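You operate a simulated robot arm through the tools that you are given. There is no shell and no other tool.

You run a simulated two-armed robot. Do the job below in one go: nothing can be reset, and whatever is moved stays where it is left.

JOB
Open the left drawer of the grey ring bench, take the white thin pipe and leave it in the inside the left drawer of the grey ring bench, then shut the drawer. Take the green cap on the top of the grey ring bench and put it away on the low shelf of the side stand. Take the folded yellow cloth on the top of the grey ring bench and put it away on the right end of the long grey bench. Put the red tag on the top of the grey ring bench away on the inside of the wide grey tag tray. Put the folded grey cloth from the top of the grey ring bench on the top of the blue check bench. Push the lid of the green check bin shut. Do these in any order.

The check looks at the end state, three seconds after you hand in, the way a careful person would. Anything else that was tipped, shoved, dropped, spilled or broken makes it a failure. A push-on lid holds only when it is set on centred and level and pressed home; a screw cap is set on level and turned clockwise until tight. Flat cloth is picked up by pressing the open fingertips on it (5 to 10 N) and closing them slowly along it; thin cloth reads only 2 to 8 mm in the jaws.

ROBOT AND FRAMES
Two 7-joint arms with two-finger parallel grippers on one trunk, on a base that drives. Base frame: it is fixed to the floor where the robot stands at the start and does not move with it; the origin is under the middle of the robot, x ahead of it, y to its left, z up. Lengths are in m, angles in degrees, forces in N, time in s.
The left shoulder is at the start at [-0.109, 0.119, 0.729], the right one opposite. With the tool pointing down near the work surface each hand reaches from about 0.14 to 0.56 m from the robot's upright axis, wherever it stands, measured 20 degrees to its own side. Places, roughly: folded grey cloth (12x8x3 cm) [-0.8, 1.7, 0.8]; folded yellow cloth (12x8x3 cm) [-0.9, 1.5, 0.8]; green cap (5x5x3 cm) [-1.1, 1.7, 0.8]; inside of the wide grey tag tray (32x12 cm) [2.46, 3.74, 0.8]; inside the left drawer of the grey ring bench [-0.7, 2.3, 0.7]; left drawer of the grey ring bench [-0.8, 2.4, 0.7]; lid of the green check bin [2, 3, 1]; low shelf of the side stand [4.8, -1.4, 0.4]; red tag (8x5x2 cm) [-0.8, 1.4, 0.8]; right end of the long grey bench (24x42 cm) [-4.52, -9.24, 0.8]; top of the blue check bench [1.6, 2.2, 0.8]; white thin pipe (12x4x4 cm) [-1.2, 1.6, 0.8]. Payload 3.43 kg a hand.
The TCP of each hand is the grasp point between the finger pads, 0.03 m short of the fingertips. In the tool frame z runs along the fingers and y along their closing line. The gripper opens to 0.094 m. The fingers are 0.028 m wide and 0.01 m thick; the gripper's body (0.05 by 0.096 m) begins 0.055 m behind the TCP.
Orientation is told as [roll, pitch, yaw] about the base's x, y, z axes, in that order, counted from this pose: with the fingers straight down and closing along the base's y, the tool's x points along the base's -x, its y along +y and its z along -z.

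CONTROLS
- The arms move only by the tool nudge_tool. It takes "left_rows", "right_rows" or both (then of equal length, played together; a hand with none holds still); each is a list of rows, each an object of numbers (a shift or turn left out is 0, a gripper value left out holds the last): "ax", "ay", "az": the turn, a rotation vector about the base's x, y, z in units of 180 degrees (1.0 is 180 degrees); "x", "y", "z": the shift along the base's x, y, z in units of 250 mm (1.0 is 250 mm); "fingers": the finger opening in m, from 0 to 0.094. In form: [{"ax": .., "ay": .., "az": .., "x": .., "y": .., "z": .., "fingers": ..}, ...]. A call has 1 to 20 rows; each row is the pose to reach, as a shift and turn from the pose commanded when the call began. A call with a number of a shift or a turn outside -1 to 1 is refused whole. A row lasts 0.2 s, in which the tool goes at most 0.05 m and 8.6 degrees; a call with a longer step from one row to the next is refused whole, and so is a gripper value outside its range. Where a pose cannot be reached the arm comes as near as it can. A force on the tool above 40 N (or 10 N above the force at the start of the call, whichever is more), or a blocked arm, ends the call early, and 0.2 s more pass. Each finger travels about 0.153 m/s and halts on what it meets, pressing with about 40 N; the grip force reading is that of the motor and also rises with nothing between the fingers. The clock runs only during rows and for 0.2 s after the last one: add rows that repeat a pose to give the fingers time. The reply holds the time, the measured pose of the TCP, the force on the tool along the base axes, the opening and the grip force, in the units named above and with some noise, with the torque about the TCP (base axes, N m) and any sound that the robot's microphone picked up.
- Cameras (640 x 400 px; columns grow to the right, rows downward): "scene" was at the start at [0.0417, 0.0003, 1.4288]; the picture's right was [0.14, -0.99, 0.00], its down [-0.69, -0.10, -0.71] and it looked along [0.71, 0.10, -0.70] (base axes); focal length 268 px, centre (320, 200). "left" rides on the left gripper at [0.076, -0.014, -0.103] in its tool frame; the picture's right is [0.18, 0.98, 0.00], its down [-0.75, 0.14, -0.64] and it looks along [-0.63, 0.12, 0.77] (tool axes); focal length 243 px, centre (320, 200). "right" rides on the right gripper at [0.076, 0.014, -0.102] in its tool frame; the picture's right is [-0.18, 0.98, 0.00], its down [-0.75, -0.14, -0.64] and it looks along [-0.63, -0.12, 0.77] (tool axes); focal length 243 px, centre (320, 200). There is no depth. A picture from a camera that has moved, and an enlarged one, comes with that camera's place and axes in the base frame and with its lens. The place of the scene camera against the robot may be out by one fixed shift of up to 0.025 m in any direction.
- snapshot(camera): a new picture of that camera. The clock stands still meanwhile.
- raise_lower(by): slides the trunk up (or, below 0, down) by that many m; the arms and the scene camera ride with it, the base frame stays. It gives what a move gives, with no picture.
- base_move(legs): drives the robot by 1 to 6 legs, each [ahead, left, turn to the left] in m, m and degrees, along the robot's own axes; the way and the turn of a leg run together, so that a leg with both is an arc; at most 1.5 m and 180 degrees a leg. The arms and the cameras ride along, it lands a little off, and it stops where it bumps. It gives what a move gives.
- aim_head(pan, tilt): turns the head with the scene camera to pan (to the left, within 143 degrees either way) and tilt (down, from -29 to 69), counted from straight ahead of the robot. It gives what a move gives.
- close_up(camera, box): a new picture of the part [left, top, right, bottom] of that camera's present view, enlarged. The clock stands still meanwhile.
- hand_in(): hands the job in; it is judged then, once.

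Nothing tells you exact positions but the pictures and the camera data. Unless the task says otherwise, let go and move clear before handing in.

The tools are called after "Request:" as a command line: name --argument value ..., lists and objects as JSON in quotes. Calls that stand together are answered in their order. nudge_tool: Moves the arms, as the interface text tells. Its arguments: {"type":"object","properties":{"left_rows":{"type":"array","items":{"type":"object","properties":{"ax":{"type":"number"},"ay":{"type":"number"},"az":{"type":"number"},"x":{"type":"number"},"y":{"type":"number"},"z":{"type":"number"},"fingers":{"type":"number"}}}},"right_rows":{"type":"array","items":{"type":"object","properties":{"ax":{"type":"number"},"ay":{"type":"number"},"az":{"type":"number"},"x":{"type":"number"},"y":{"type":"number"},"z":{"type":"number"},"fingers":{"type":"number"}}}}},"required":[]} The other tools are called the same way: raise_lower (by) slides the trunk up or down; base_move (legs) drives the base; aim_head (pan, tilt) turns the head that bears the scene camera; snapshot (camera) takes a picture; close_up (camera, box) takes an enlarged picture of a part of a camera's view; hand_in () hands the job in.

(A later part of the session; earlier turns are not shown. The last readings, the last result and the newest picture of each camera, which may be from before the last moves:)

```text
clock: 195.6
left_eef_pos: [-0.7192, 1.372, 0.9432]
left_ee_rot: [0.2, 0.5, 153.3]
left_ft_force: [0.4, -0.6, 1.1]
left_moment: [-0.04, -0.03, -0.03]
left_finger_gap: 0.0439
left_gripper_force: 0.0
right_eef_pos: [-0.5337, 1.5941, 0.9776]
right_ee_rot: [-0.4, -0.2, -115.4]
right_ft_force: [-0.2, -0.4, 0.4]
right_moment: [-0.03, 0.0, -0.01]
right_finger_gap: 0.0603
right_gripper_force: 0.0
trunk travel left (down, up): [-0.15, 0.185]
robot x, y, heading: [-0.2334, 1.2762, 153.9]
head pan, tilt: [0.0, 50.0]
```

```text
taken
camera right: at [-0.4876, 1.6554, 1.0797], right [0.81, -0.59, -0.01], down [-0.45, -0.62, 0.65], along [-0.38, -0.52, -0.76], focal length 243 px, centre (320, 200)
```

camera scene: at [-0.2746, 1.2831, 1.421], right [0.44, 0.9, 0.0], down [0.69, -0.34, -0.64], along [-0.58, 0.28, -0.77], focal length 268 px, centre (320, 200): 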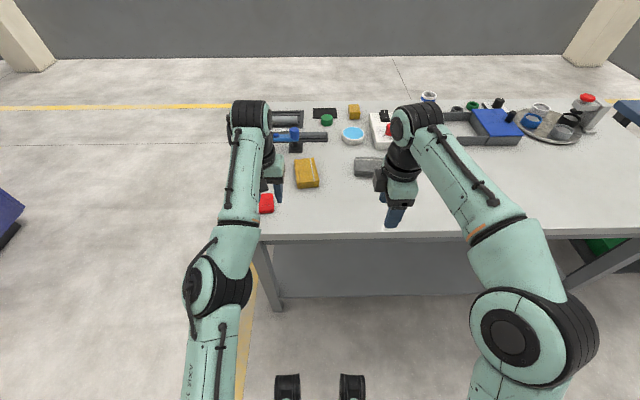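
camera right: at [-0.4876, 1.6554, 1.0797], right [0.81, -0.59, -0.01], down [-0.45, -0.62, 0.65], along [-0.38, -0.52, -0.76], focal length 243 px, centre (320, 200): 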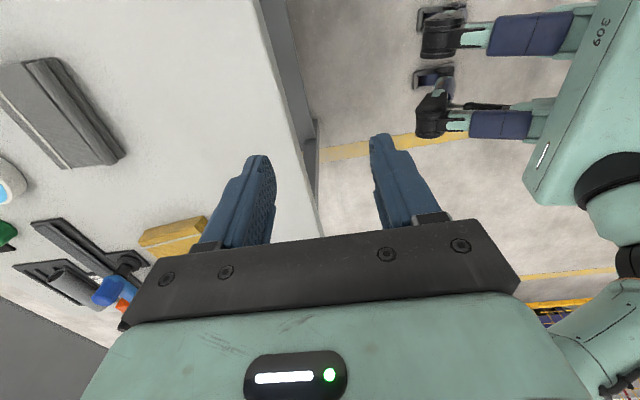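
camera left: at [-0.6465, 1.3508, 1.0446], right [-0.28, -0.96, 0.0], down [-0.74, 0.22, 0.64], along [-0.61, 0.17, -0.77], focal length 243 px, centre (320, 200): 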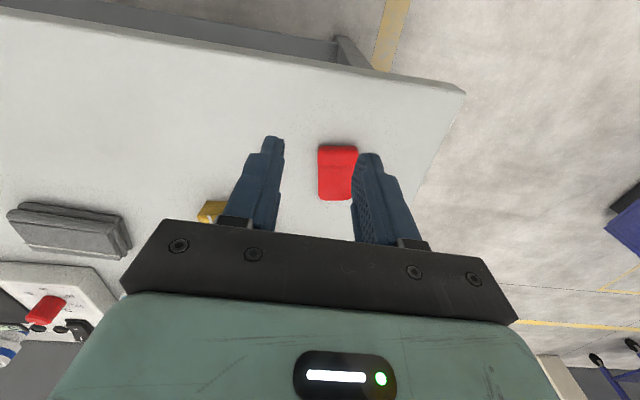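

The tag (long axis ~166°) is at about (-0.804, 1.374) and the grey cloth at (-0.786, 1.75), both a bit out of reach. I drive 16 cm closer (still clear of the bench edge by ~4 cm).

Request:
base_move --legs '[[0.16, 0, 0]]'

Request:
close_up --camera "left" --box '[160, 20, 480, 220]'

Request:
snapshot --camera "right"

Request:
snapshot --camera "scene"

```text
clock: 197.1
left_eef_pos: [-0.8641, 1.4414, 0.941]
left_ee_rot: [0.2, 0.5, 153.1]
left_ft_force: [-0.9, 0.2, 1.0]
left_moment: [-0.01, 0.01, -0.01]
left_finger_gap: 0.0441
left_gripper_force: 0.0
right_eef_pos: [-0.6783, 1.6631, 0.9776]
right_ee_rot: [-0.4, -0.2, -115.5]
right_ft_force: [-1.0, 1.4, -0.3]
right_moment: [-0.03, -0.02, -0.01]
right_finger_gap: 0.0599
right_gripper_force: 0.1
trunk travel left (down, up): [-0.15, 0.185]
robot x, y, heading: [-0.3771, 1.3426, 153.8]
head pan, tilt: [0.0, 50.0]
```

```text
2.00 times, centred on (320, 120) of left
camera zoom: at [-0.7905, 1.4221, 1.0443], right [-0.28, -0.96, 0.0], down [-0.74, 0.22, 0.64], along [-0.61, 0.18, -0.77], focal length 485 px, centre (320, 360)
```

zoom: 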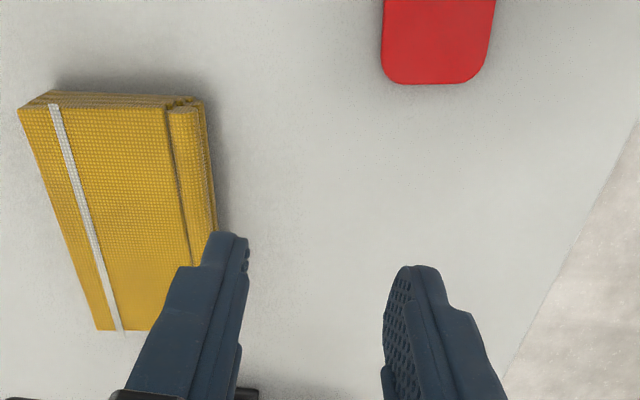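

```text
taken
camera right: at [-0.6311, 1.7264, 1.0794], right [0.81, -0.59, -0.01], down [-0.45, -0.62, 0.65], along [-0.38, -0.52, -0.76], focal length 243 px, centre (320, 200)
```

right: 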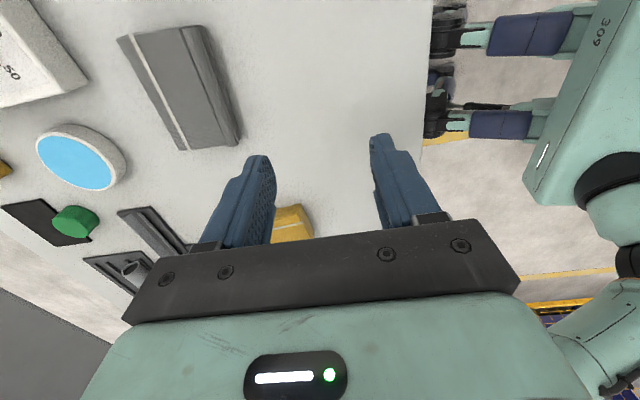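

```text
taken
camera scene: at [-0.4189, 1.3538, 1.421], right [0.44, 0.9, 0.0], down [0.69, -0.34, -0.64], along [-0.58, 0.28, -0.77], focal length 268 px, centre (320, 200)
```

scene: 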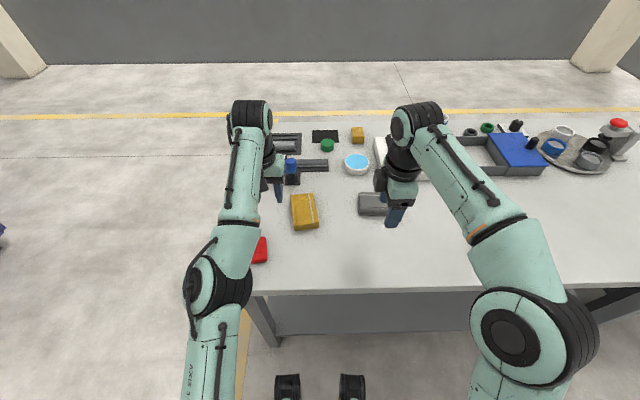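

The left hand goes over the red tag, turned 12° to match it, fingers at 75 mm.

Request:
nudge_tool --left_rows '[{"az": 0.035, "x": 0.12, "y": -0.135, "fingers": 0.075}, {"az": 0.07, "x": 0.242, "y": -0.271, "fingers": 0.075}, {"az": 0.07, "x": 0.242, "y": -0.271, "z": -0.1}]'

Request:
snapshot --camera "left"

```text
clock: 197.9
left_eef_pos: [-0.8073, 1.3746, 0.9182]
left_ee_rot: [0.3, 0.0, 165.5]
left_ft_force: [0.0, -0.3, -1.3]
left_moment: [0.02, -0.04, 0.0]
left_finger_gap: 0.0749
left_gripper_force: 0.2
left hand out of reach, approached as far as the arm can: row 1
right_eef_pos: [-0.6794, 1.6644, 0.9766]
right_ee_rot: [-0.4, -0.2, -115.5]
right_ft_force: [1.1, -0.4, -1.1]
right_moment: [0.02, -0.07, 0.0]
right_finger_gap: 0.0598
right_gripper_force: 0.1
trunk travel left (down, up): [-0.15, 0.185]
robot x, y, heading: [-0.3799, 1.3489, 153.8]
head pan, tilt: [0.0, 50.0]
```

```text
taken
camera left: at [-0.7305, 1.3715, 1.0206], right [-0.07, -1.0, 0.0], down [-0.76, 0.05, 0.64], along [-0.64, 0.04, -0.77], focal length 243 px, centre (320, 200)
```

left: 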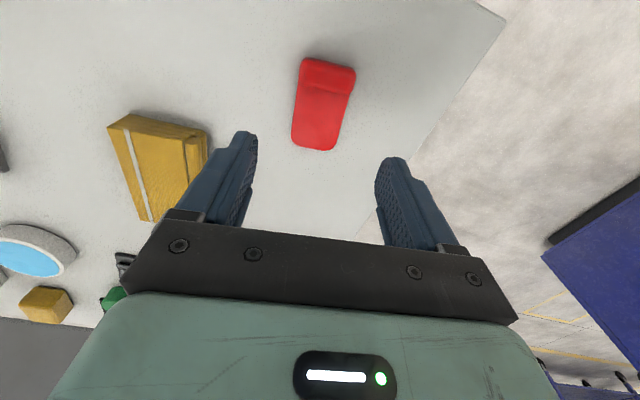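

The tag is centred under the left hand. I descend to just above the bench surface.

Request:
nudge_tool --left_rows '[{"az": 0.011, "x": 0.02, "y": -0.003, "z": -0.1}, {"az": 0.011, "x": 0.02, "y": -0.003, "z": -0.2}, {"az": 0.011, "x": 0.02, "y": -0.003, "z": -0.28}, {"az": 0.011, "x": 0.02, "y": -0.003, "z": -0.32}, {"az": 0.011, "x": 0.02, "y": -0.003, "z": -0.335}]'

Request:
snapshot --camera "left"

```text
clock: 199.1
left_eef_pos: [-0.798, 1.3737, 0.8333]
left_ee_rot: [0.1, 0.4, 167.7]
left_ft_force: [0.1, -0.1, 0.2]
left_moment: [0.04, 0.02, -0.01]
left_finger_gap: 0.075
left_gripper_force: 0.1
right_eef_pos: [-0.6779, 1.6637, 0.9776]
right_ee_rot: [-0.5, -0.2, -115.6]
right_ft_force: [0.4, 0.2, 0.1]
right_moment: [0.01, -0.02, 0.0]
right_finger_gap: 0.0602
right_gripper_force: 0.0
trunk travel left (down, up): [-0.15, 0.185]
robot x, y, heading: [-0.3788, 1.3454, 153.7]
head pan, tilt: [0.0, 50.0]
```

```text
taken
camera left: at [-0.7216, 1.3726, 0.9362], right [-0.03, -1.0, 0.01], down [-0.77, 0.03, 0.64], along [-0.64, 0.01, -0.77], focal length 243 px, centre (320, 200)
```

left: 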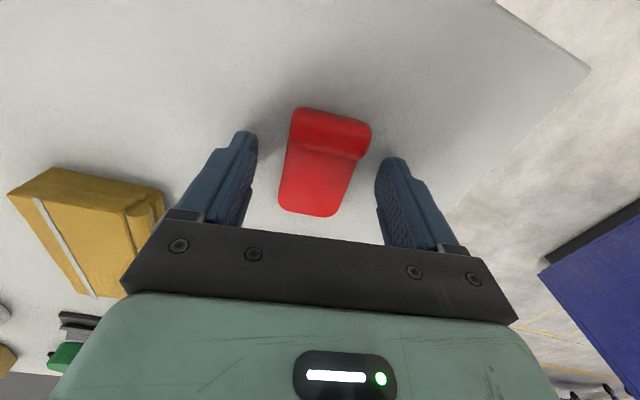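

Centred on the tag. I lower 3-4 mm more and close.

Request:
nudge_tool --left_rows '[{"z": -0.008}, {"z": -0.016}, {"z": -0.016, "fingers": 0.06}, {"z": -0.016, "fingers": 0.05}, {"z": -0.016, "fingers": 0.04}, {"z": -0.016, "fingers": 0.032}, {"z": -0.016, "fingers": 0.032}]'

Request:
snapshot --camera "left"

```text
clock: 200.7
left_eef_pos: [-0.7981, 1.374, 0.8305]
left_ee_rot: [0.3, 0.2, 167.6]
left_ft_force: [0.1, 2.5, 4.6]
left_moment: [0.21, -0.02, -0.01]
left_finger_gap: 0.0439
left_gripper_force: 39.8
right_eef_pos: [-0.6763, 1.6638, 0.9777]
right_ee_rot: [-0.5, -0.2, -115.5]
right_ft_force: [-0.6, 0.0, 0.7]
right_moment: [-0.02, 0.04, 0.02]
right_finger_gap: 0.06
right_gripper_force: 0.0
trunk travel left (down, up): [-0.15, 0.185]
robot x, y, heading: [-0.3789, 1.3487, 153.7]
head pan, tilt: [0.0, 50.0]
```

```text
taken
camera left: at [-0.7217, 1.3727, 0.9323], right [-0.03, -1.0, 0.0], down [-0.77, 0.03, 0.64], along [-0.64, 0.02, -0.77], focal length 243 px, centre (320, 200)
```

left: 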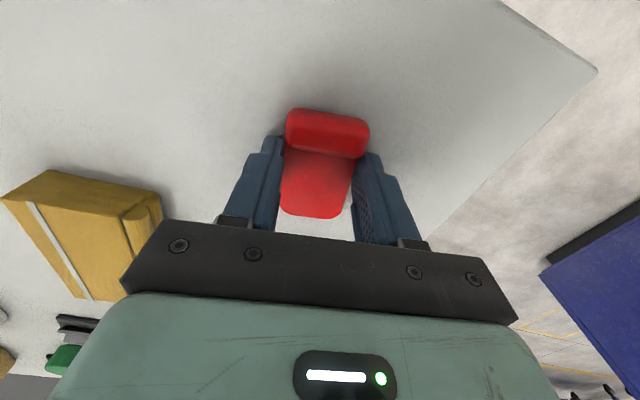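

Gripped at 44 mm with 40 N; the tips rest on the bench, so the bench top is at z ≈ 0.80. Lifting slowly.

Request:
nudge_tool --left_rows '[{"z": 0.01}, {"z": 0.03}, {"z": 0.06}, {"z": 0.1}, {"z": 0.16}, {"z": 0.22}, {"z": 0.3}, {"z": 0.38}, {"z": 0.45}]'

Request:
snapshot --camera "left"

```text
clock: 202.7
left_eef_pos: [-0.7972, 1.3727, 0.9428]
left_ee_rot: [0.2, 0.4, 167.7]
left_ft_force: [-0.7, 0.2, 0.5]
left_moment: [-0.01, 0.0, 0.0]
left_finger_gap: 0.0439
left_gripper_force: 40.1
right_eef_pos: [-0.6768, 1.6627, 0.979]
right_ee_rot: [-0.5, -0.2, -115.4]
right_ft_force: [-0.3, 0.5, 0.4]
right_moment: [-0.01, 0.02, -0.01]
right_finger_gap: 0.06
right_gripper_force: 0.0
trunk travel left (down, up): [-0.15, 0.185]
robot x, y, heading: [-0.3776, 1.3444, 154.1]
head pan, tilt: [0.0, 50.0]
```

```text
taken
camera left: at [-0.7213, 1.3721, 1.0451], right [-0.03, -1.0, 0.01], down [-0.77, 0.03, 0.64], along [-0.64, 0.01, -0.77], focal length 243 px, centre (320, 200)
```

left: 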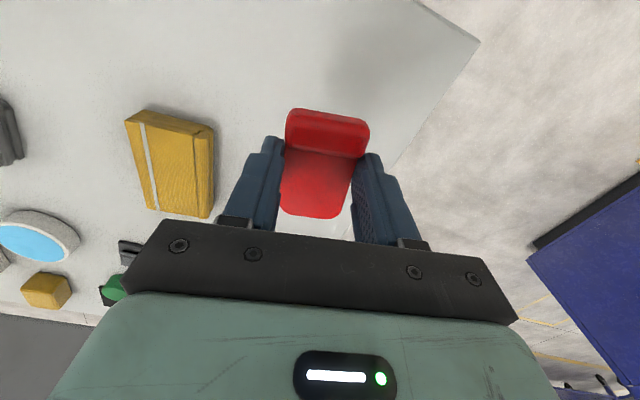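

The tag is held in the left hand. Next the grey cloth with the right hand; it needs ~3 cm more reach, so I check the clearance between my base and the bench first.

Request:
aim_head --pan 0 --tilt 69

Request:
snapshot --camera "scene"

```text
clock: 203.5
left_eef_pos: [-0.7966, 1.3737, 0.9435]
left_ee_rot: [0.1, 0.4, 167.7]
left_ft_force: [0.7, -0.3, -0.2]
left_moment: [0.05, -0.01, -0.02]
left_finger_gap: 0.0438
left_gripper_force: 40.3
right_eef_pos: [-0.6785, 1.6631, 0.9785]
right_ee_rot: [-0.5, -0.2, -115.6]
right_ft_force: [1.2, -0.2, 0.2]
right_moment: [0.02, 0.03, 0.0]
right_finger_gap: 0.0598
right_gripper_force: 0.1
trunk travel left (down, up): [-0.15, 0.185]
robot x, y, heading: [-0.3793, 1.3457, 154.2]
head pan, tilt: [0.0, 68.8]
```

```text
taken
camera scene: at [-0.3992, 1.3441, 1.3991], right [0.44, 0.9, 0.0], down [0.84, -0.41, -0.36], along [-0.33, 0.16, -0.93], focal length 268 px, centre (320, 200)
```

scene: 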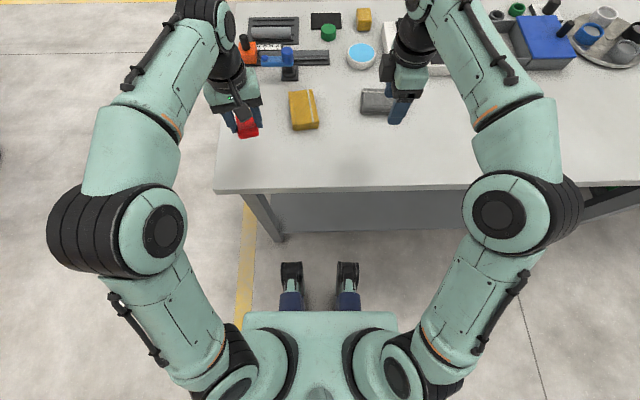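

My wheels' front is ~0.22 m ahead of the axis while the bench legs are at 0.33 m, so a further 4 cm is safe.

Request:
base_move --legs '[[0.04, 0, 0]]'

Request:
nudge_tool --right_rows '[{"fingers": 0.094, "az": -0.009, "x": -0.08, "y": 0.06}, {"fingers": 0.094, "az": -0.018, "x": -0.16, "y": 0.12}, {"fingers": 0.094, "az": -0.018, "x": -0.24, "y": 0.18}]'

Request:
snapshot --camera "right"

```text
clock: 204.4
left_eef_pos: [-0.8337, 1.3909, 0.9417]
left_ee_rot: [0.2, 0.5, 167.7]
left_ft_force: [-0.2, 0.4, -0.4]
left_moment: [-0.02, 0.0, 0.03]
left_finger_gap: 0.0439
left_gripper_force: 40.2
right_eef_pos: [-0.7138, 1.6803, 0.9776]
right_ee_rot: [-0.3, -0.1, -115.5]
right_ft_force: [0.3, 0.3, 0.0]
right_moment: [0.0, -0.06, -0.01]
right_finger_gap: 0.0601
right_gripper_force: 0.1
trunk travel left (down, up): [-0.15, 0.185]
robot x, y, heading: [-0.4167, 1.3678, 154.1]
head pan, tilt: [0.0, 68.8]
```

```text
clock: 205.2
left_eef_pos: [-0.8334, 1.3904, 0.9421]
left_ee_rot: [0.1, 0.4, 167.7]
left_ft_force: [0.2, 0.5, -0.7]
left_moment: [-0.01, -0.01, 0.04]
left_finger_gap: 0.0437
left_gripper_force: 40.1
right_eef_pos: [-0.759, 1.7153, 0.977]
right_ee_rot: [-0.4, -0.2, -118.7]
right_ft_force: [-0.4, 0.2, 1.1]
right_moment: [0.0, -0.01, 0.0]
right_finger_gap: 0.0938
right_gripper_force: 0.0
right hand out of reach, approached as far as the arm can: row 3
trunk travel left (down, up): [-0.15, 0.185]
robot x, y, heading: [-0.4159, 1.3591, 153.9]
head pan, tilt: [0.0, 68.8]
```

```text
taken
camera right: at [-0.7086, 1.775, 1.0787], right [0.77, -0.63, -0.01], down [-0.48, -0.59, 0.65], along [-0.41, -0.5, -0.76], focal length 243 px, centre (320, 200)
```

right: 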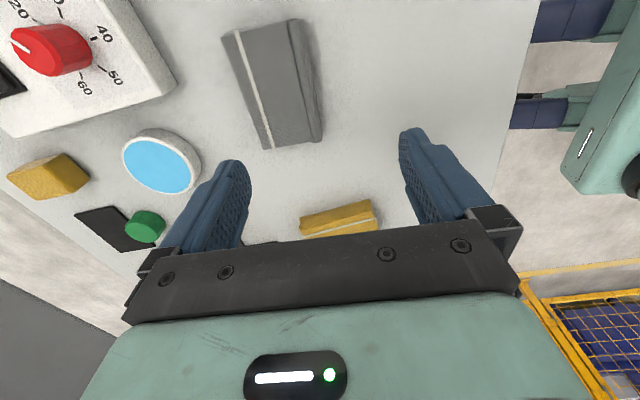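

The grey cloth is at (-0.787, 1.742), axis ~61°. I lower the hand while moving over it.

Request:
nudge_tool --right_rows '[{"z": -0.1}, {"z": -0.2, "x": -0.02, "y": 0.03}, {"z": -0.3, "x": -0.053, "y": 0.068}, {"z": -0.36, "x": -0.053, "y": 0.068}, {"z": -0.36, "x": -0.053, "y": 0.068}]'

Request:
snapshot --camera "right"

```text
clock: 206.4
left_eef_pos: [-0.8324, 1.391, 0.9415]
left_ee_rot: [0.2, 0.4, 167.7]
left_ft_force: [0.9, -0.7, -0.9]
left_moment: [0.01, -0.01, 0.03]
left_finger_gap: 0.0437
left_gripper_force: 39.8
right_eef_pos: [-0.7727, 1.7332, 0.8876]
right_ee_rot: [-0.4, -0.2, -118.9]
right_ft_force: [-0.1, -0.4, -0.3]
right_moment: [0.01, 0.0, 0.03]
right_finger_gap: 0.094
right_gripper_force: 0.1
trunk travel left (down, up): [-0.15, 0.185]
robot x, y, heading: [-0.4173, 1.3616, 153.9]
head pan, tilt: [0.0, 68.8]
```

```text
taken
camera right: at [-0.722, 1.7931, 0.9888], right [0.77, -0.63, -0.01], down [-0.48, -0.59, 0.65], along [-0.41, -0.5, -0.76], focal length 243 px, centre (320, 200)
```

right: 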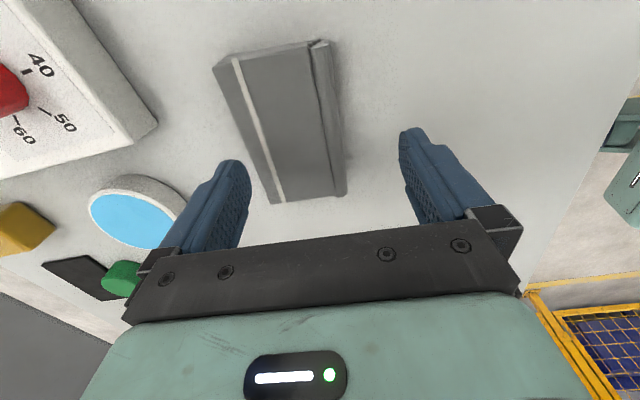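

Cloth centre (-0.7875, 1.744). Small correction and down, fingers straddling its 7 cm width.

Request:
nudge_tool --right_rows '[{"x": -0.059, "y": 0.044}, {"x": -0.059, "y": 0.044, "z": -0.08}, {"x": -0.059, "y": 0.044, "z": -0.16}, {"x": -0.059, "y": 0.044, "z": -0.2}, {"x": -0.059, "y": 0.044, "z": -0.215}]'

Request:
snapshot --camera "right"

```text
clock: 207.6
left_eef_pos: [-0.8341, 1.3915, 0.9423]
left_ee_rot: [0.2, 0.4, 167.7]
left_ft_force: [1.1, 0.9, -0.6]
left_moment: [0.01, 0.0, 0.02]
left_finger_gap: 0.0438
left_gripper_force: 40.0
right_eef_pos: [-0.7872, 1.7448, 0.8338]
right_ee_rot: [-0.5, -0.3, -118.8]
right_ft_force: [-0.2, 0.8, 0.6]
right_moment: [0.01, -0.01, 0.02]
right_finger_gap: 0.0942
right_gripper_force: 0.0
trunk travel left (down, up): [-0.15, 0.185]
robot x, y, heading: [-0.415, 1.365, 153.8]
head pan, tilt: [0.0, 68.8]
```

```text
taken
camera right: at [-0.7371, 1.8045, 0.9358], right [0.77, -0.63, -0.01], down [-0.48, -0.59, 0.65], along [-0.41, -0.49, -0.76], focal length 243 px, centre (320, 200)
```

right: 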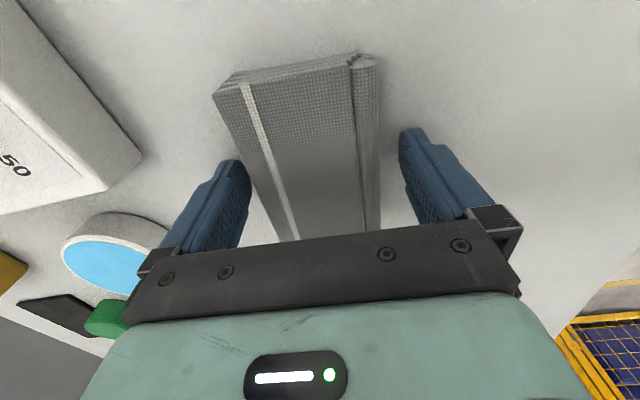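

Fingers straddle the cloth. Closing slowly.

Request:
nudge_tool --right_rows '[{"fingers": 0.085}, {"fingers": 0.075}, {"fingers": 0.068}, {"fingers": 0.062}, {"fingers": 0.056}, {"fingers": 0.05}, {"fingers": 0.045}, {"fingers": 0.045}]'

Request:
snapshot --camera "right"

```text
clock: 209.4
left_eef_pos: [-0.8331, 1.3904, 0.9429]
left_ee_rot: [0.1, 0.3, 167.8]
left_ft_force: [-0.2, -0.5, 0.8]
left_moment: [-0.01, 0.02, -0.01]
left_finger_gap: 0.0439
left_gripper_force: 40.0
right_eef_pos: [-0.7883, 1.7439, 0.8338]
right_ee_rot: [-0.5, -0.2, -118.8]
right_ft_force: [0.0, -0.9, 0.4]
right_moment: [0.02, -0.06, -0.04]
right_finger_gap: 0.0691
right_gripper_force: 40.7
trunk travel left (down, up): [-0.15, 0.185]
robot x, y, heading: [-0.4106, 1.3616, 153.9]
head pan, tilt: [0.0, 68.8]
```

```text
taken
camera right: at [-0.7371, 1.8043, 0.9361], right [0.77, -0.63, -0.01], down [-0.48, -0.59, 0.65], along [-0.41, -0.5, -0.76], focal length 243 px, centre (320, 200)
```

right: 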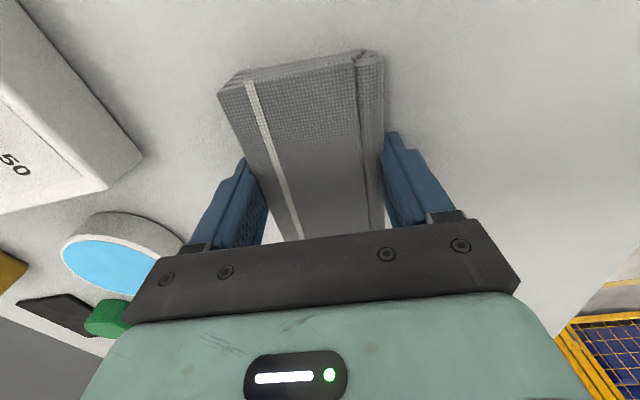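

Firm at 69 mm, 40 N. Lifting slowly.

Request:
nudge_tool --right_rows '[{"z": 0.01}, {"z": 0.03}, {"z": 0.06}, {"z": 0.1}, {"z": 0.15}, {"z": 0.2}, {"z": 0.25}, {"z": 0.3}]'

Request:
snapshot --camera "right"

```text
clock: 211.2
left_eef_pos: [-0.8339, 1.3904, 0.9422]
left_ee_rot: [0.2, 0.4, 167.7]
left_ft_force: [-1.0, -0.1, -0.7]
left_moment: [0.0, -0.02, 0.02]
left_finger_gap: 0.0442
left_gripper_force: 39.4
right_eef_pos: [-0.7825, 1.7392, 0.906]
right_ee_rot: [-0.6, -0.2, -118.8]
right_ft_force: [0.2, 0.4, -1.0]
right_moment: [0.01, 0.0, 0.03]
right_finger_gap: 0.0691
right_gripper_force: 39.9
right hand out of reach, approached as far as the arm can: row 8
trunk travel left (down, up): [-0.15, 0.185]
robot x, y, heading: [-0.4144, 1.3638, 153.8]
head pan, tilt: [0.0, 68.8]
```

```text
taken
camera right: at [-0.7314, 1.7999, 1.0084], right [0.77, -0.63, -0.01], down [-0.48, -0.59, 0.65], along [-0.41, -0.5, -0.76], focal length 243 px, centre (320, 200)
```

right: 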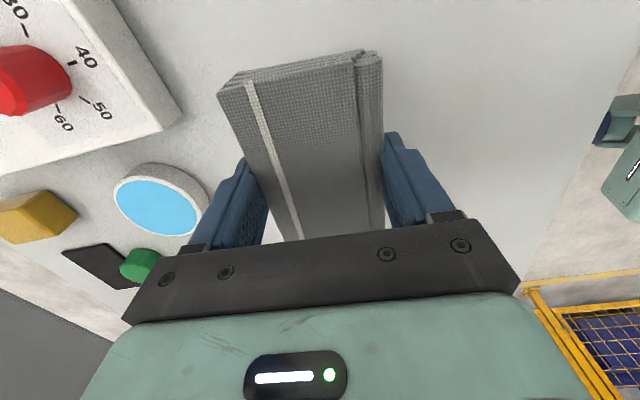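

Both items are held. I back away from the bench and lift/retract the right hand, then look at the check benches behind me.

Request:
base_move --legs '[[-0.35, 0, 0]]'

Request:
nudge_tool --right_rows '[{"x": 0.1, "y": -0.05, "z": 0.05}, {"x": 0.2, "y": -0.1, "z": 0.1}, {"x": 0.3, "y": -0.15, "z": 0.2}, {"x": 0.4, "y": -0.2, "z": 0.28}, {"x": 0.4, "y": -0.2, "z": 0.28}]'

Request:
aim_head --pan -130 --tilt 20

Request:
snapshot --camera "scene"

Request:
aim_head --pan 140 --tilt 20

Request:
snapshot --camera "scene"

```text
clock: 213.4
left_eef_pos: [-0.5162, 1.2346, 0.943]
left_ee_rot: [0.3, 0.2, 167.7]
left_ft_force: [0.5, 0.3, -0.2]
left_moment: [0.04, 0.04, 0.03]
left_finger_gap: 0.0438
left_gripper_force: 39.9
right_eef_pos: [-0.4646, 1.5852, 0.9071]
right_ee_rot: [-0.4, -0.2, -118.7]
right_ft_force: [0.2, -0.1, 0.2]
right_moment: [0.01, 0.01, 0.02]
right_finger_gap: 0.0687
right_gripper_force: 40.1
trunk travel left (down, up): [-0.15, 0.185]
robot x, y, heading: [-0.0985, 1.2089, 154.1]
head pan, tilt: [0.0, 68.8]
```

```text
clock: 214.6
left_eef_pos: [-0.5172, 1.2351, 0.944]
left_ee_rot: [0.2, 0.3, 167.7]
left_ft_force: [0.0, 1.0, 0.6]
left_moment: [-0.01, -0.02, -0.01]
left_finger_gap: 0.0439
left_gripper_force: 40.7
right_eef_pos: [-0.3638, 1.5348, 0.9773]
right_ee_rot: [-0.6, -0.1, -118.7]
right_ft_force: [0.2, -0.6, -0.3]
right_moment: [0.0, -0.05, 0.01]
right_finger_gap: 0.0688
right_gripper_force: 39.7
trunk travel left (down, up): [-0.15, 0.185]
robot x, y, heading: [-0.0962, 1.2088, 153.8]
head pan, tilt: [0.0, 68.8]
```

```text
clock: 216.8
left_eef_pos: [-0.5164, 1.2344, 0.9431]
left_ee_rot: [0.2, 0.4, 167.6]
left_ft_force: [0.5, 0.2, 0.4]
left_moment: [0.02, -0.02, -0.02]
left_finger_gap: 0.0438
left_gripper_force: 39.8
right_eef_pos: [-0.365, 1.5346, 0.9768]
right_ee_rot: [-0.5, -0.2, -118.7]
right_ft_force: [0.0, 0.1, -0.5]
right_moment: [0.03, 0.0, -0.01]
right_finger_gap: 0.0688
right_gripper_force: 40.0
trunk travel left (down, up): [-0.15, 0.185]
robot x, y, heading: [-0.0962, 1.2075, 153.5]
head pan, tilt: [-130.0, 20.0]
```

```text
taken
camera scene: at [0.0171, 1.2196, 1.4666], right [0.41, -0.91, 0.0], down [-0.31, -0.14, -0.94], along [0.86, 0.38, -0.34], focal length 268 px, centre (320, 200)
```

scene: 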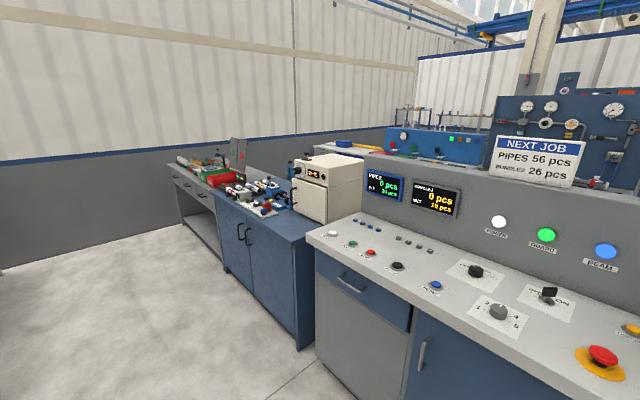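

```text
clock: 220.5
left_eef_pos: [-0.5168, 1.2342, 0.9412]
left_ee_rot: [0.2, 0.4, 167.7]
left_ft_force: [0.4, 0.2, 0.0]
left_moment: [-0.03, 0.0, 0.0]
left_finger_gap: 0.044
left_gripper_force: 40.6
right_eef_pos: [-0.3643, 1.5344, 0.9768]
right_ee_rot: [-0.6, -0.1, -118.7]
right_ft_force: [-0.2, 0.3, -0.1]
right_moment: [0.03, -0.03, 0.01]
right_finger_gap: 0.069
right_gripper_force: 40.0
trunk travel left (down, up): [-0.15, 0.185]
robot x, y, heading: [-0.0972, 1.2065, 153.9]
head pan, tilt: [140.0, 20.0]
```

```text
taken
camera scene: at [-0.0303, 1.0966, 1.4666], right [-0.91, -0.41, 0.0], down [-0.14, 0.31, -0.94], along [0.38, -0.86, -0.34], focal length 268 px, centre (320, 200)
```

scene: 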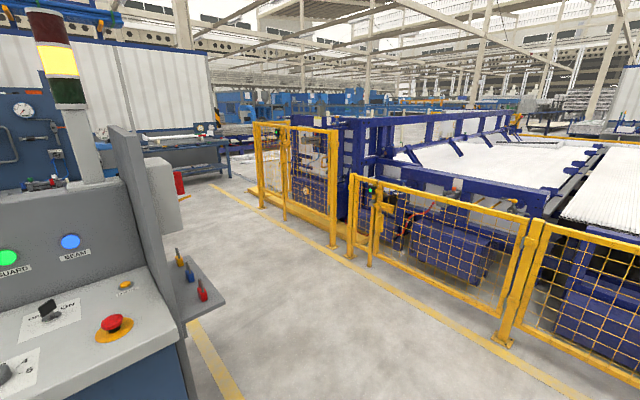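

The blue cabinet next to the console is the blue check bench; the grey bench with tray and bin lies beyond it. Let me zoom in on both.

Request:
aim_head --pan -120 --tilt 20

Request:
close_up --camera "scene" --box '[190, 120, 350, 220]'

Request:
close_up --camera "scene" --box '[220, 130, 420, 255]'

```text
clock: 224.1
left_eef_pos: [-0.5169, 1.2344, 0.9425]
left_ee_rot: [0.2, 0.3, 167.6]
left_ft_force: [-0.1, 0.0, 0.1]
left_moment: [-0.01, -0.01, -0.01]
left_finger_gap: 0.0437
left_gripper_force: 39.8
right_eef_pos: [-0.3655, 1.5341, 0.9772]
right_ee_rot: [-0.5, -0.2, -118.7]
right_ft_force: [0.1, 0.4, -0.2]
right_moment: [0.0, 0.0, -0.03]
right_finger_gap: 0.069
right_gripper_force: 40.3
trunk travel left (down, up): [-0.15, 0.185]
robot x, y, heading: [-0.0965, 1.2071, 154.0]
head pan, tilt: [-120.0, 20.0]
```

```text
4.00 times, centred on (270, 170) of scene
camera zoom: at [0.0093, 1.2338, 1.4666], right [0.56, -0.83, 0.0], down [-0.28, -0.19, -0.94], along [0.78, 0.52, -0.34], focal length 1073 px, centre (520, 320)
```

zoom: 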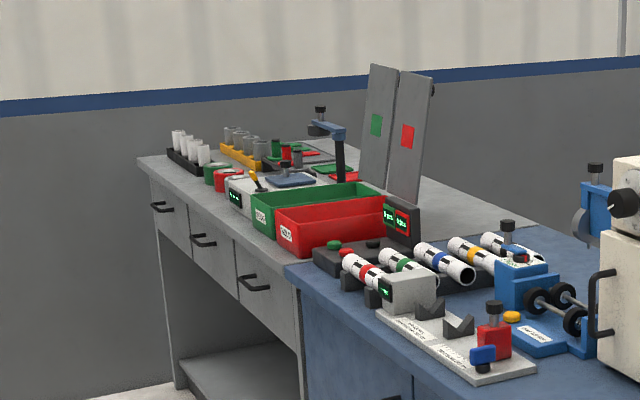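

```text
3.20 times, centred on (320, 192) of scene
camera zoom: at [0.0093, 1.2338, 1.4666], right [0.56, -0.83, 0.0], down [-0.28, -0.19, -0.94], along [0.78, 0.52, -0.34], focal length 859 px, centre (320, 224)
```

zoom: 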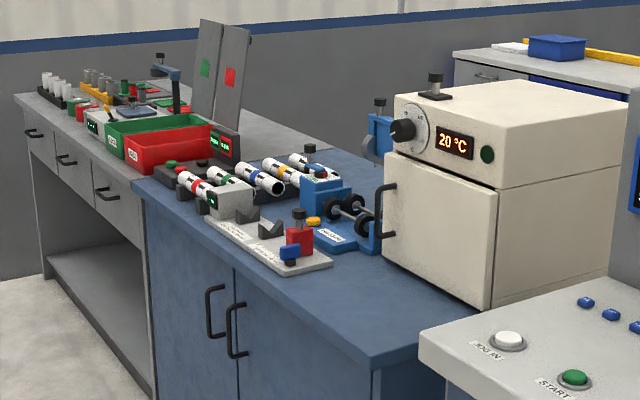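

The benches ahead run parallel to the ring bench: the blue check bench spans a front edge at E2≈-0.15, the grey bench with two bins (green and red, lids standing up) is to its left. I turn around in the aisle to face them.

Request:
base_move --legs '[[-0.06, 0, 0], [0, 0, 180]]'

Request:
aim_head --pan 35 --tilt 20

Request:
snapshot --camera "scene"

Request:
aim_head --pan 90 --tilt 20

Request:
snapshot --camera "scene"

```text
clock: 232.5
left_eef_pos: [0.3761, 1.168, 0.9424]
left_ee_rot: [0.2, 0.4, -10.7]
left_ft_force: [0.1, 0.4, -0.4]
left_moment: [-0.01, 0.03, -0.03]
left_finger_gap: 0.0438
left_gripper_force: 40.1
right_eef_pos: [0.2335, 0.8627, 0.9764]
right_ee_rot: [-0.4, -0.2, 62.8]
right_ft_force: [-0.1, 1.1, -1.0]
right_moment: [0.01, 0.01, -0.01]
right_finger_gap: 0.0689
right_gripper_force: 40.5
trunk travel left (down, up): [-0.15, 0.185]
robot x, y, heading: [-0.0459, 1.1809, -24.7]
head pan, tilt: [-120.0, 20.0]
```

```text
clock: 234.9
left_eef_pos: [0.3761, 1.1691, 0.9428]
left_ee_rot: [0.2, 0.4, -10.6]
left_ft_force: [0.1, -0.3, -0.1]
left_moment: [0.02, 0.02, 0.02]
left_finger_gap: 0.044
left_gripper_force: 40.4
right_eef_pos: [0.2322, 0.8646, 0.9761]
right_ee_rot: [-0.6, -0.3, 62.8]
right_ft_force: [-0.5, -0.2, -1.1]
right_moment: [0.0, 0.0, 0.0]
right_finger_gap: 0.0691
right_gripper_force: 39.8
trunk travel left (down, up): [-0.15, 0.185]
robot x, y, heading: [-0.0421, 1.1806, -24.5]
head pan, tilt: [35.0, 20.0]
```

```text
taken
camera scene: at [0.0121, 1.2031, 1.4666], right [0.18, -0.98, 0.0], down [-0.34, -0.06, -0.94], along [0.92, 0.17, -0.34], focal length 268 px, centre (320, 200)
```

scene: 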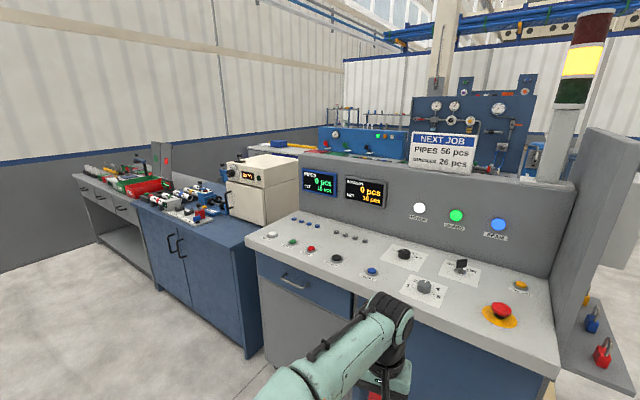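

```text
clock: 236.1
left_eef_pos: [0.3769, 1.1665, 0.9421]
left_ee_rot: [0.2, 0.4, -10.7]
left_ft_force: [-0.2, 1.0, -0.7]
left_moment: [-0.02, 0.0, 0.05]
left_finger_gap: 0.0439
left_gripper_force: 40.0
right_eef_pos: [0.2333, 0.8643, 0.9766]
right_ee_rot: [-0.6, -0.2, 62.8]
right_ft_force: [1.2, 0.4, -0.9]
right_moment: [0.0, 0.0, -0.04]
right_finger_gap: 0.0689
right_gripper_force: 40.1
trunk travel left (down, up): [-0.15, 0.185]
robot x, y, heading: [-0.0437, 1.178, -24.5]
head pan, tilt: [90.0, 20.0]
```

```text
taken
camera scene: at [-0.0407, 1.271, 1.4666], right [0.91, -0.42, 0.0], down [-0.14, -0.31, -0.94], along [0.39, 0.85, -0.34], focal length 268 px, centre (320, 200)
```

scene: 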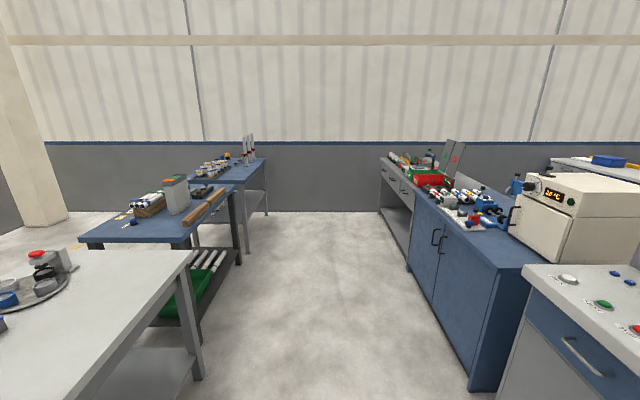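

The aisle is clear. I strafe left along it to stand before the blue check bench.

Request:
base_move --legs '[[0, 0.7, -1], [0, 0.7, 0]]'

Request:
aim_head --pan 0 --tilt 35

Request:
snapshot --camera "scene"

```text
clock: 248.9
left_eef_pos: [0.9652, 2.4327, 0.9424]
left_ee_rot: [0.2, 0.4, -11.2]
left_ft_force: [-0.7, 0.2, 0.3]
left_moment: [0.01, 0.0, 0.01]
left_finger_gap: 0.0439
left_gripper_force: 39.9
right_eef_pos: [0.8191, 2.1276, 0.9764]
right_ee_rot: [-0.4, -0.2, 62.5]
right_ft_force: [-0.3, 0.4, -0.2]
right_moment: [-0.01, 0.03, 0.01]
right_finger_gap: 0.069
right_gripper_force: 39.6
trunk travel left (down, up): [-0.15, 0.185]
robot x, y, heading: [0.5454, 2.4501, -25.0]
head pan, tilt: [90.0, 20.0]
```

```text
clock: 250.5
left_eef_pos: [0.9642, 2.4309, 0.9427]
left_ee_rot: [0.2, 0.4, -11.1]
left_ft_force: [0.0, -0.3, -0.7]
left_moment: [0.01, 0.02, -0.01]
left_finger_gap: 0.044
left_gripper_force: 40.3
right_eef_pos: [0.8187, 2.1283, 0.9772]
right_ee_rot: [-0.5, -0.2, 62.4]
right_ft_force: [0.9, -0.4, -1.1]
right_moment: [0.02, 0.02, 0.0]
right_finger_gap: 0.0689
right_gripper_force: 40.2
trunk travel left (down, up): [-0.15, 0.185]
robot x, y, heading: [0.5418, 2.4492, -24.9]
head pan, tilt: [0.0, 35.0]
```

```text
taken
camera scene: at [0.5892, 2.4154, 1.4427], right [-0.42, -0.91, 0.0], down [-0.52, 0.24, -0.82], along [0.74, -0.34, -0.57], focal length 268 px, centre (320, 200)
```

scene: 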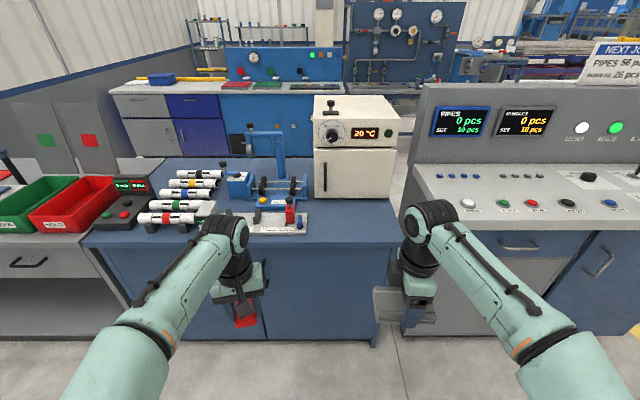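

There is a clear patch in front of the oven on the blue check bench, about (1.243, 1.956). I raise the left hand out of the way and drive in.

Request:
nudge_tool --left_rows '[{"z": 0.15}, {"z": 0.3}, {"z": 0.4}]'

Request:
base_move --legs '[[0.37, 0, 0]]'

Request:
snapshot --camera "right"

Request:
aim_head --pan 0 --tilt 55

Request:
snapshot --camera "scene"

```text
clock: 251.3
left_eef_pos: [0.9647, 2.431, 1.0411]
left_ee_rot: [0.2, 0.5, -11.1]
left_ft_force: [0.0, 0.9, -0.3]
left_moment: [0.0, 0.02, -0.04]
left_finger_gap: 0.0439
left_gripper_force: 40.1
right_eef_pos: [0.8189, 2.1285, 0.9766]
right_ee_rot: [-0.5, -0.1, 62.4]
right_ft_force: [-0.7, -1.2, -0.9]
right_moment: [0.0, 0.02, -0.01]
right_finger_gap: 0.0689
right_gripper_force: 40.3
trunk travel left (down, up): [-0.15, 0.185]
robot x, y, heading: [0.5441, 2.4494, -25.1]
head pan, tilt: [0.0, 35.0]
```

```text
clock: 253.7
left_eef_pos: [1.3016, 2.2737, 1.0423]
left_ee_rot: [0.1, 0.5, -11.2]
left_ft_force: [0.8, 0.2, -1.1]
left_moment: [0.0, -0.02, 0.03]
left_finger_gap: 0.0441
left_gripper_force: 40.1
right_eef_pos: [1.1555, 1.97, 0.9768]
right_ee_rot: [-0.5, -0.3, 62.4]
right_ft_force: [0.3, -0.2, -0.2]
right_moment: [0.03, 0.0, -0.02]
right_finger_gap: 0.0689
right_gripper_force: 40.5
trunk travel left (down, up): [-0.15, 0.185]
robot x, y, heading: [0.8821, 2.2937, -24.8]
head pan, tilt: [0.0, 35.0]
```

```text
taken
camera right: at [1.1074, 1.9101, 1.0786], right [-0.79, 0.62, -0.01], down [0.47, 0.6, 0.65], along [0.4, 0.5, -0.76], focal length 243 px, centre (320, 200)
```

right: 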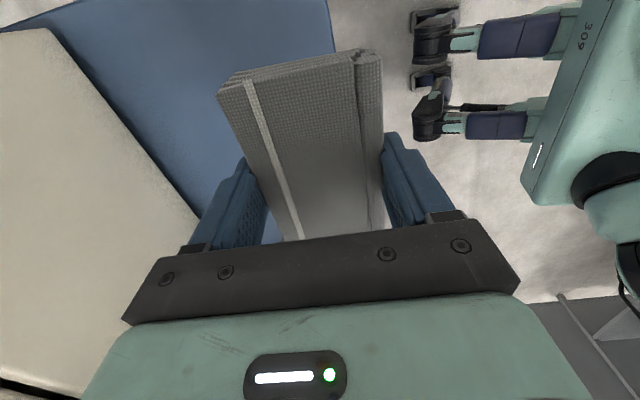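

```text
clock: 254.5
left_eef_pos: [1.3006, 2.2739, 1.0419]
left_ee_rot: [0.2, 0.5, -11.2]
left_ft_force: [-0.2, 0.1, -0.3]
left_moment: [-0.01, -0.01, -0.06]
left_finger_gap: 0.0441
left_gripper_force: 39.9
right_eef_pos: [1.1568, 1.9706, 0.9771]
right_ee_rot: [-0.5, -0.2, 62.4]
right_ft_force: [0.4, 0.3, -0.8]
right_moment: [0.02, -0.01, -0.01]
right_finger_gap: 0.069
right_gripper_force: 39.9
trunk travel left (down, up): [-0.15, 0.185]
robot x, y, heading: [0.8787, 2.2926, -24.8]
head pan, tilt: [0.0, 55.0]
```

```text
taken
camera scene: at [0.9118, 2.2651, 1.4145], right [-0.42, -0.91, 0.0], down [-0.74, 0.35, -0.57], along [0.52, -0.24, -0.82], focal length 268 px, centre (320, 200)
```

scene: 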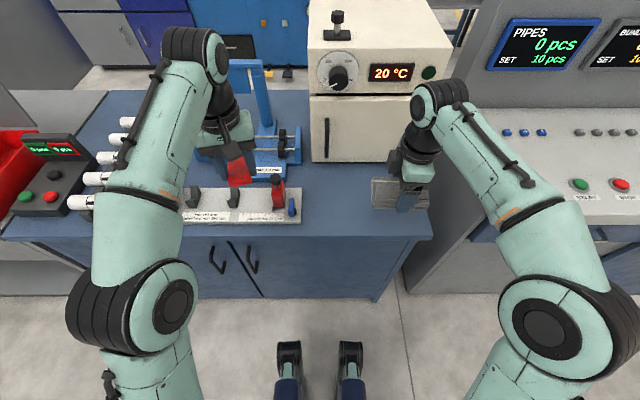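

The patch in front of the oven is free. I move the right hand over it and lower the cloth.

Request:
nudge_tool --right_rows '[{"x": 0.11, "y": -0.005}, {"x": 0.22, "y": -0.01}, {"x": 0.343, "y": -0.015}, {"x": 0.343, "y": -0.015, "z": -0.12}, {"x": 0.343, "y": -0.015, "z": -0.24}, {"x": 0.343, "y": -0.015, "z": -0.36}, {"x": 0.343, "y": -0.015, "z": -0.44}, {"x": 0.343, "y": -0.015, "z": -0.5}]'

Request:
snapshot --camera "scene"

Request:
snapshot --camera "right"

```text
clock: 256.3
left_eef_pos: [1.302, 2.2738, 1.0434]
left_ee_rot: [0.2, 0.4, -11.3]
left_ft_force: [0.0, 0.0, -0.7]
left_moment: [0.01, 0.02, 0.05]
left_finger_gap: 0.0439
left_gripper_force: 39.5
right_eef_pos: [1.2415, 1.9675, 0.8511]
right_ee_rot: [-0.4, -0.2, 62.4]
right_ft_force: [-0.3, -0.4, -0.1]
right_moment: [0.01, 0.0, -0.02]
right_finger_gap: 0.0689
right_gripper_force: 40.0
trunk travel left (down, up): [-0.15, 0.185]
robot x, y, heading: [0.8787, 2.2932, -25.1]
head pan, tilt: [0.0, 55.0]
```

```text
taken
camera scene: at [0.9118, 2.265, 1.4145], right [-0.42, -0.91, 0.0], down [-0.74, 0.35, -0.57], along [0.52, -0.24, -0.82], focal length 268 px, centre (320, 200)
```

scene: 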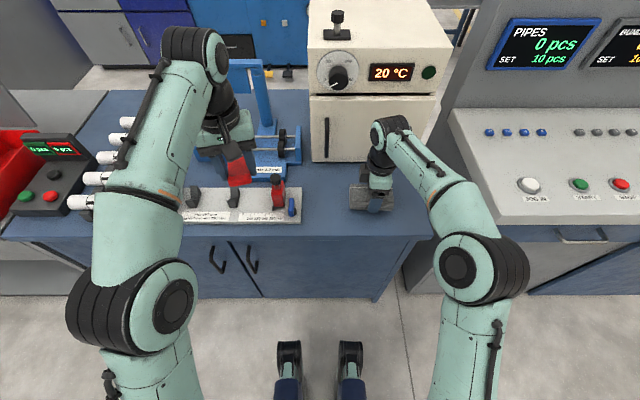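

```text
taken
camera right: at [1.1929, 1.9062, 0.9527], right [-0.79, 0.62, -0.01], down [0.47, 0.6, 0.65], along [0.4, 0.5, -0.76], focal length 243 px, centre (320, 200)
```

right: 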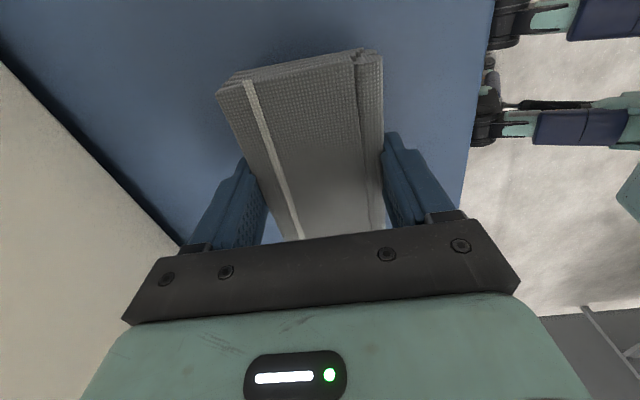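

Well placed, clear of oven and edge. Lowering to contact.

Request:
nudge_tool --right_rows '[{"z": -0.02}, {"z": -0.036}, {"z": -0.052}, {"z": -0.064}, {"z": -0.07}]'

```text
clock: 257.5
left_eef_pos: [1.3014, 2.2738, 1.0418]
left_ee_rot: [0.3, 0.4, -11.3]
left_ft_force: [-0.3, 1.3, -0.6]
left_moment: [0.04, -0.03, -0.02]
left_finger_gap: 0.0439
left_gripper_force: 40.3
right_eef_pos: [1.2414, 1.9662, 0.8339]
right_ee_rot: [-0.5, -0.3, 62.4]
right_ft_force: [-0.8, -0.1, 1.1]
right_moment: [0.08, 0.02, -0.01]
right_finger_gap: 0.0688
right_gripper_force: 39.9
trunk travel left (down, up): [-0.15, 0.185]
robot x, y, heading: [0.8839, 2.2939, -25.1]
head pan, tilt: [0.0, 55.0]
```

At the same height as picked (0.834), just touching. I press 1 mm more, release slowly, and rise.

Request:
nudge_tool --right_rows '[{"z": -0.004}, {"z": -0.004, "fingers": 0.075}, {"z": -0.004, "fingers": 0.085}, {"z": -0.004, "fingers": 0.094}, {"z": -0.004, "fingers": 0.094}, {"z": 0.05}, {"z": 0.15}, {"z": 0.3}, {"z": 0.45}, {"z": 0.6}]'

Request:
snapshot --camera "right"

Request:
snapshot --camera "scene"

```text
clock: 259.7
left_eef_pos: [1.3009, 2.274, 1.042]
left_ee_rot: [0.2, 0.4, -11.2]
left_ft_force: [0.3, -0.4, 0.2]
left_moment: [0.0, -0.01, -0.02]
left_finger_gap: 0.0437
left_gripper_force: 40.3
right_eef_pos: [1.241, 1.9678, 0.9828]
right_ee_rot: [-0.3, -0.1, 62.5]
right_ft_force: [-0.3, -0.3, 0.8]
right_moment: [0.01, 0.01, 0.03]
right_finger_gap: 0.0941
right_gripper_force: 0.0
trunk travel left (down, up): [-0.15, 0.185]
robot x, y, heading: [0.8859, 2.2905, -25.0]
head pan, tilt: [0.0, 55.0]
```

```text
taken
camera right: at [1.1923, 1.9074, 1.0844], right [-0.79, 0.62, -0.01], down [0.47, 0.6, 0.64], along [0.4, 0.5, -0.76], focal length 243 px, centre (320, 200)
```

right: 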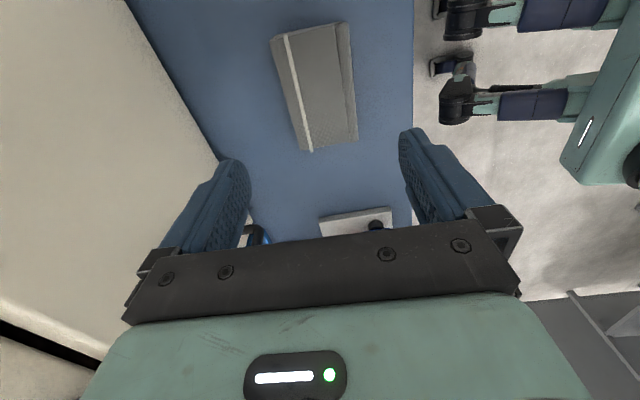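

```text
taken
camera scene: at [0.9125, 2.2655, 1.4144], right [-0.42, -0.91, 0.0], down [-0.74, 0.35, -0.57], along [0.52, -0.24, -0.82], focal length 268 px, centre (320, 200)
```

scene: 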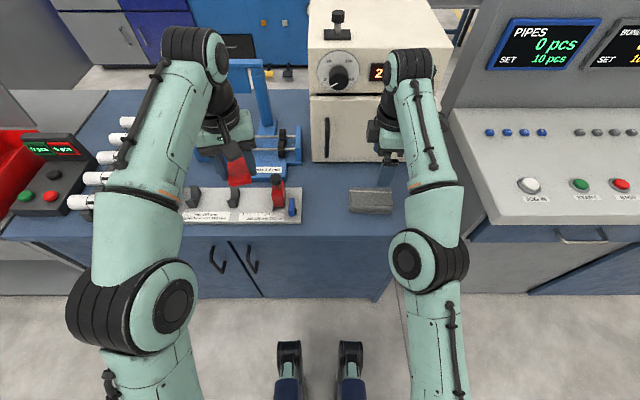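

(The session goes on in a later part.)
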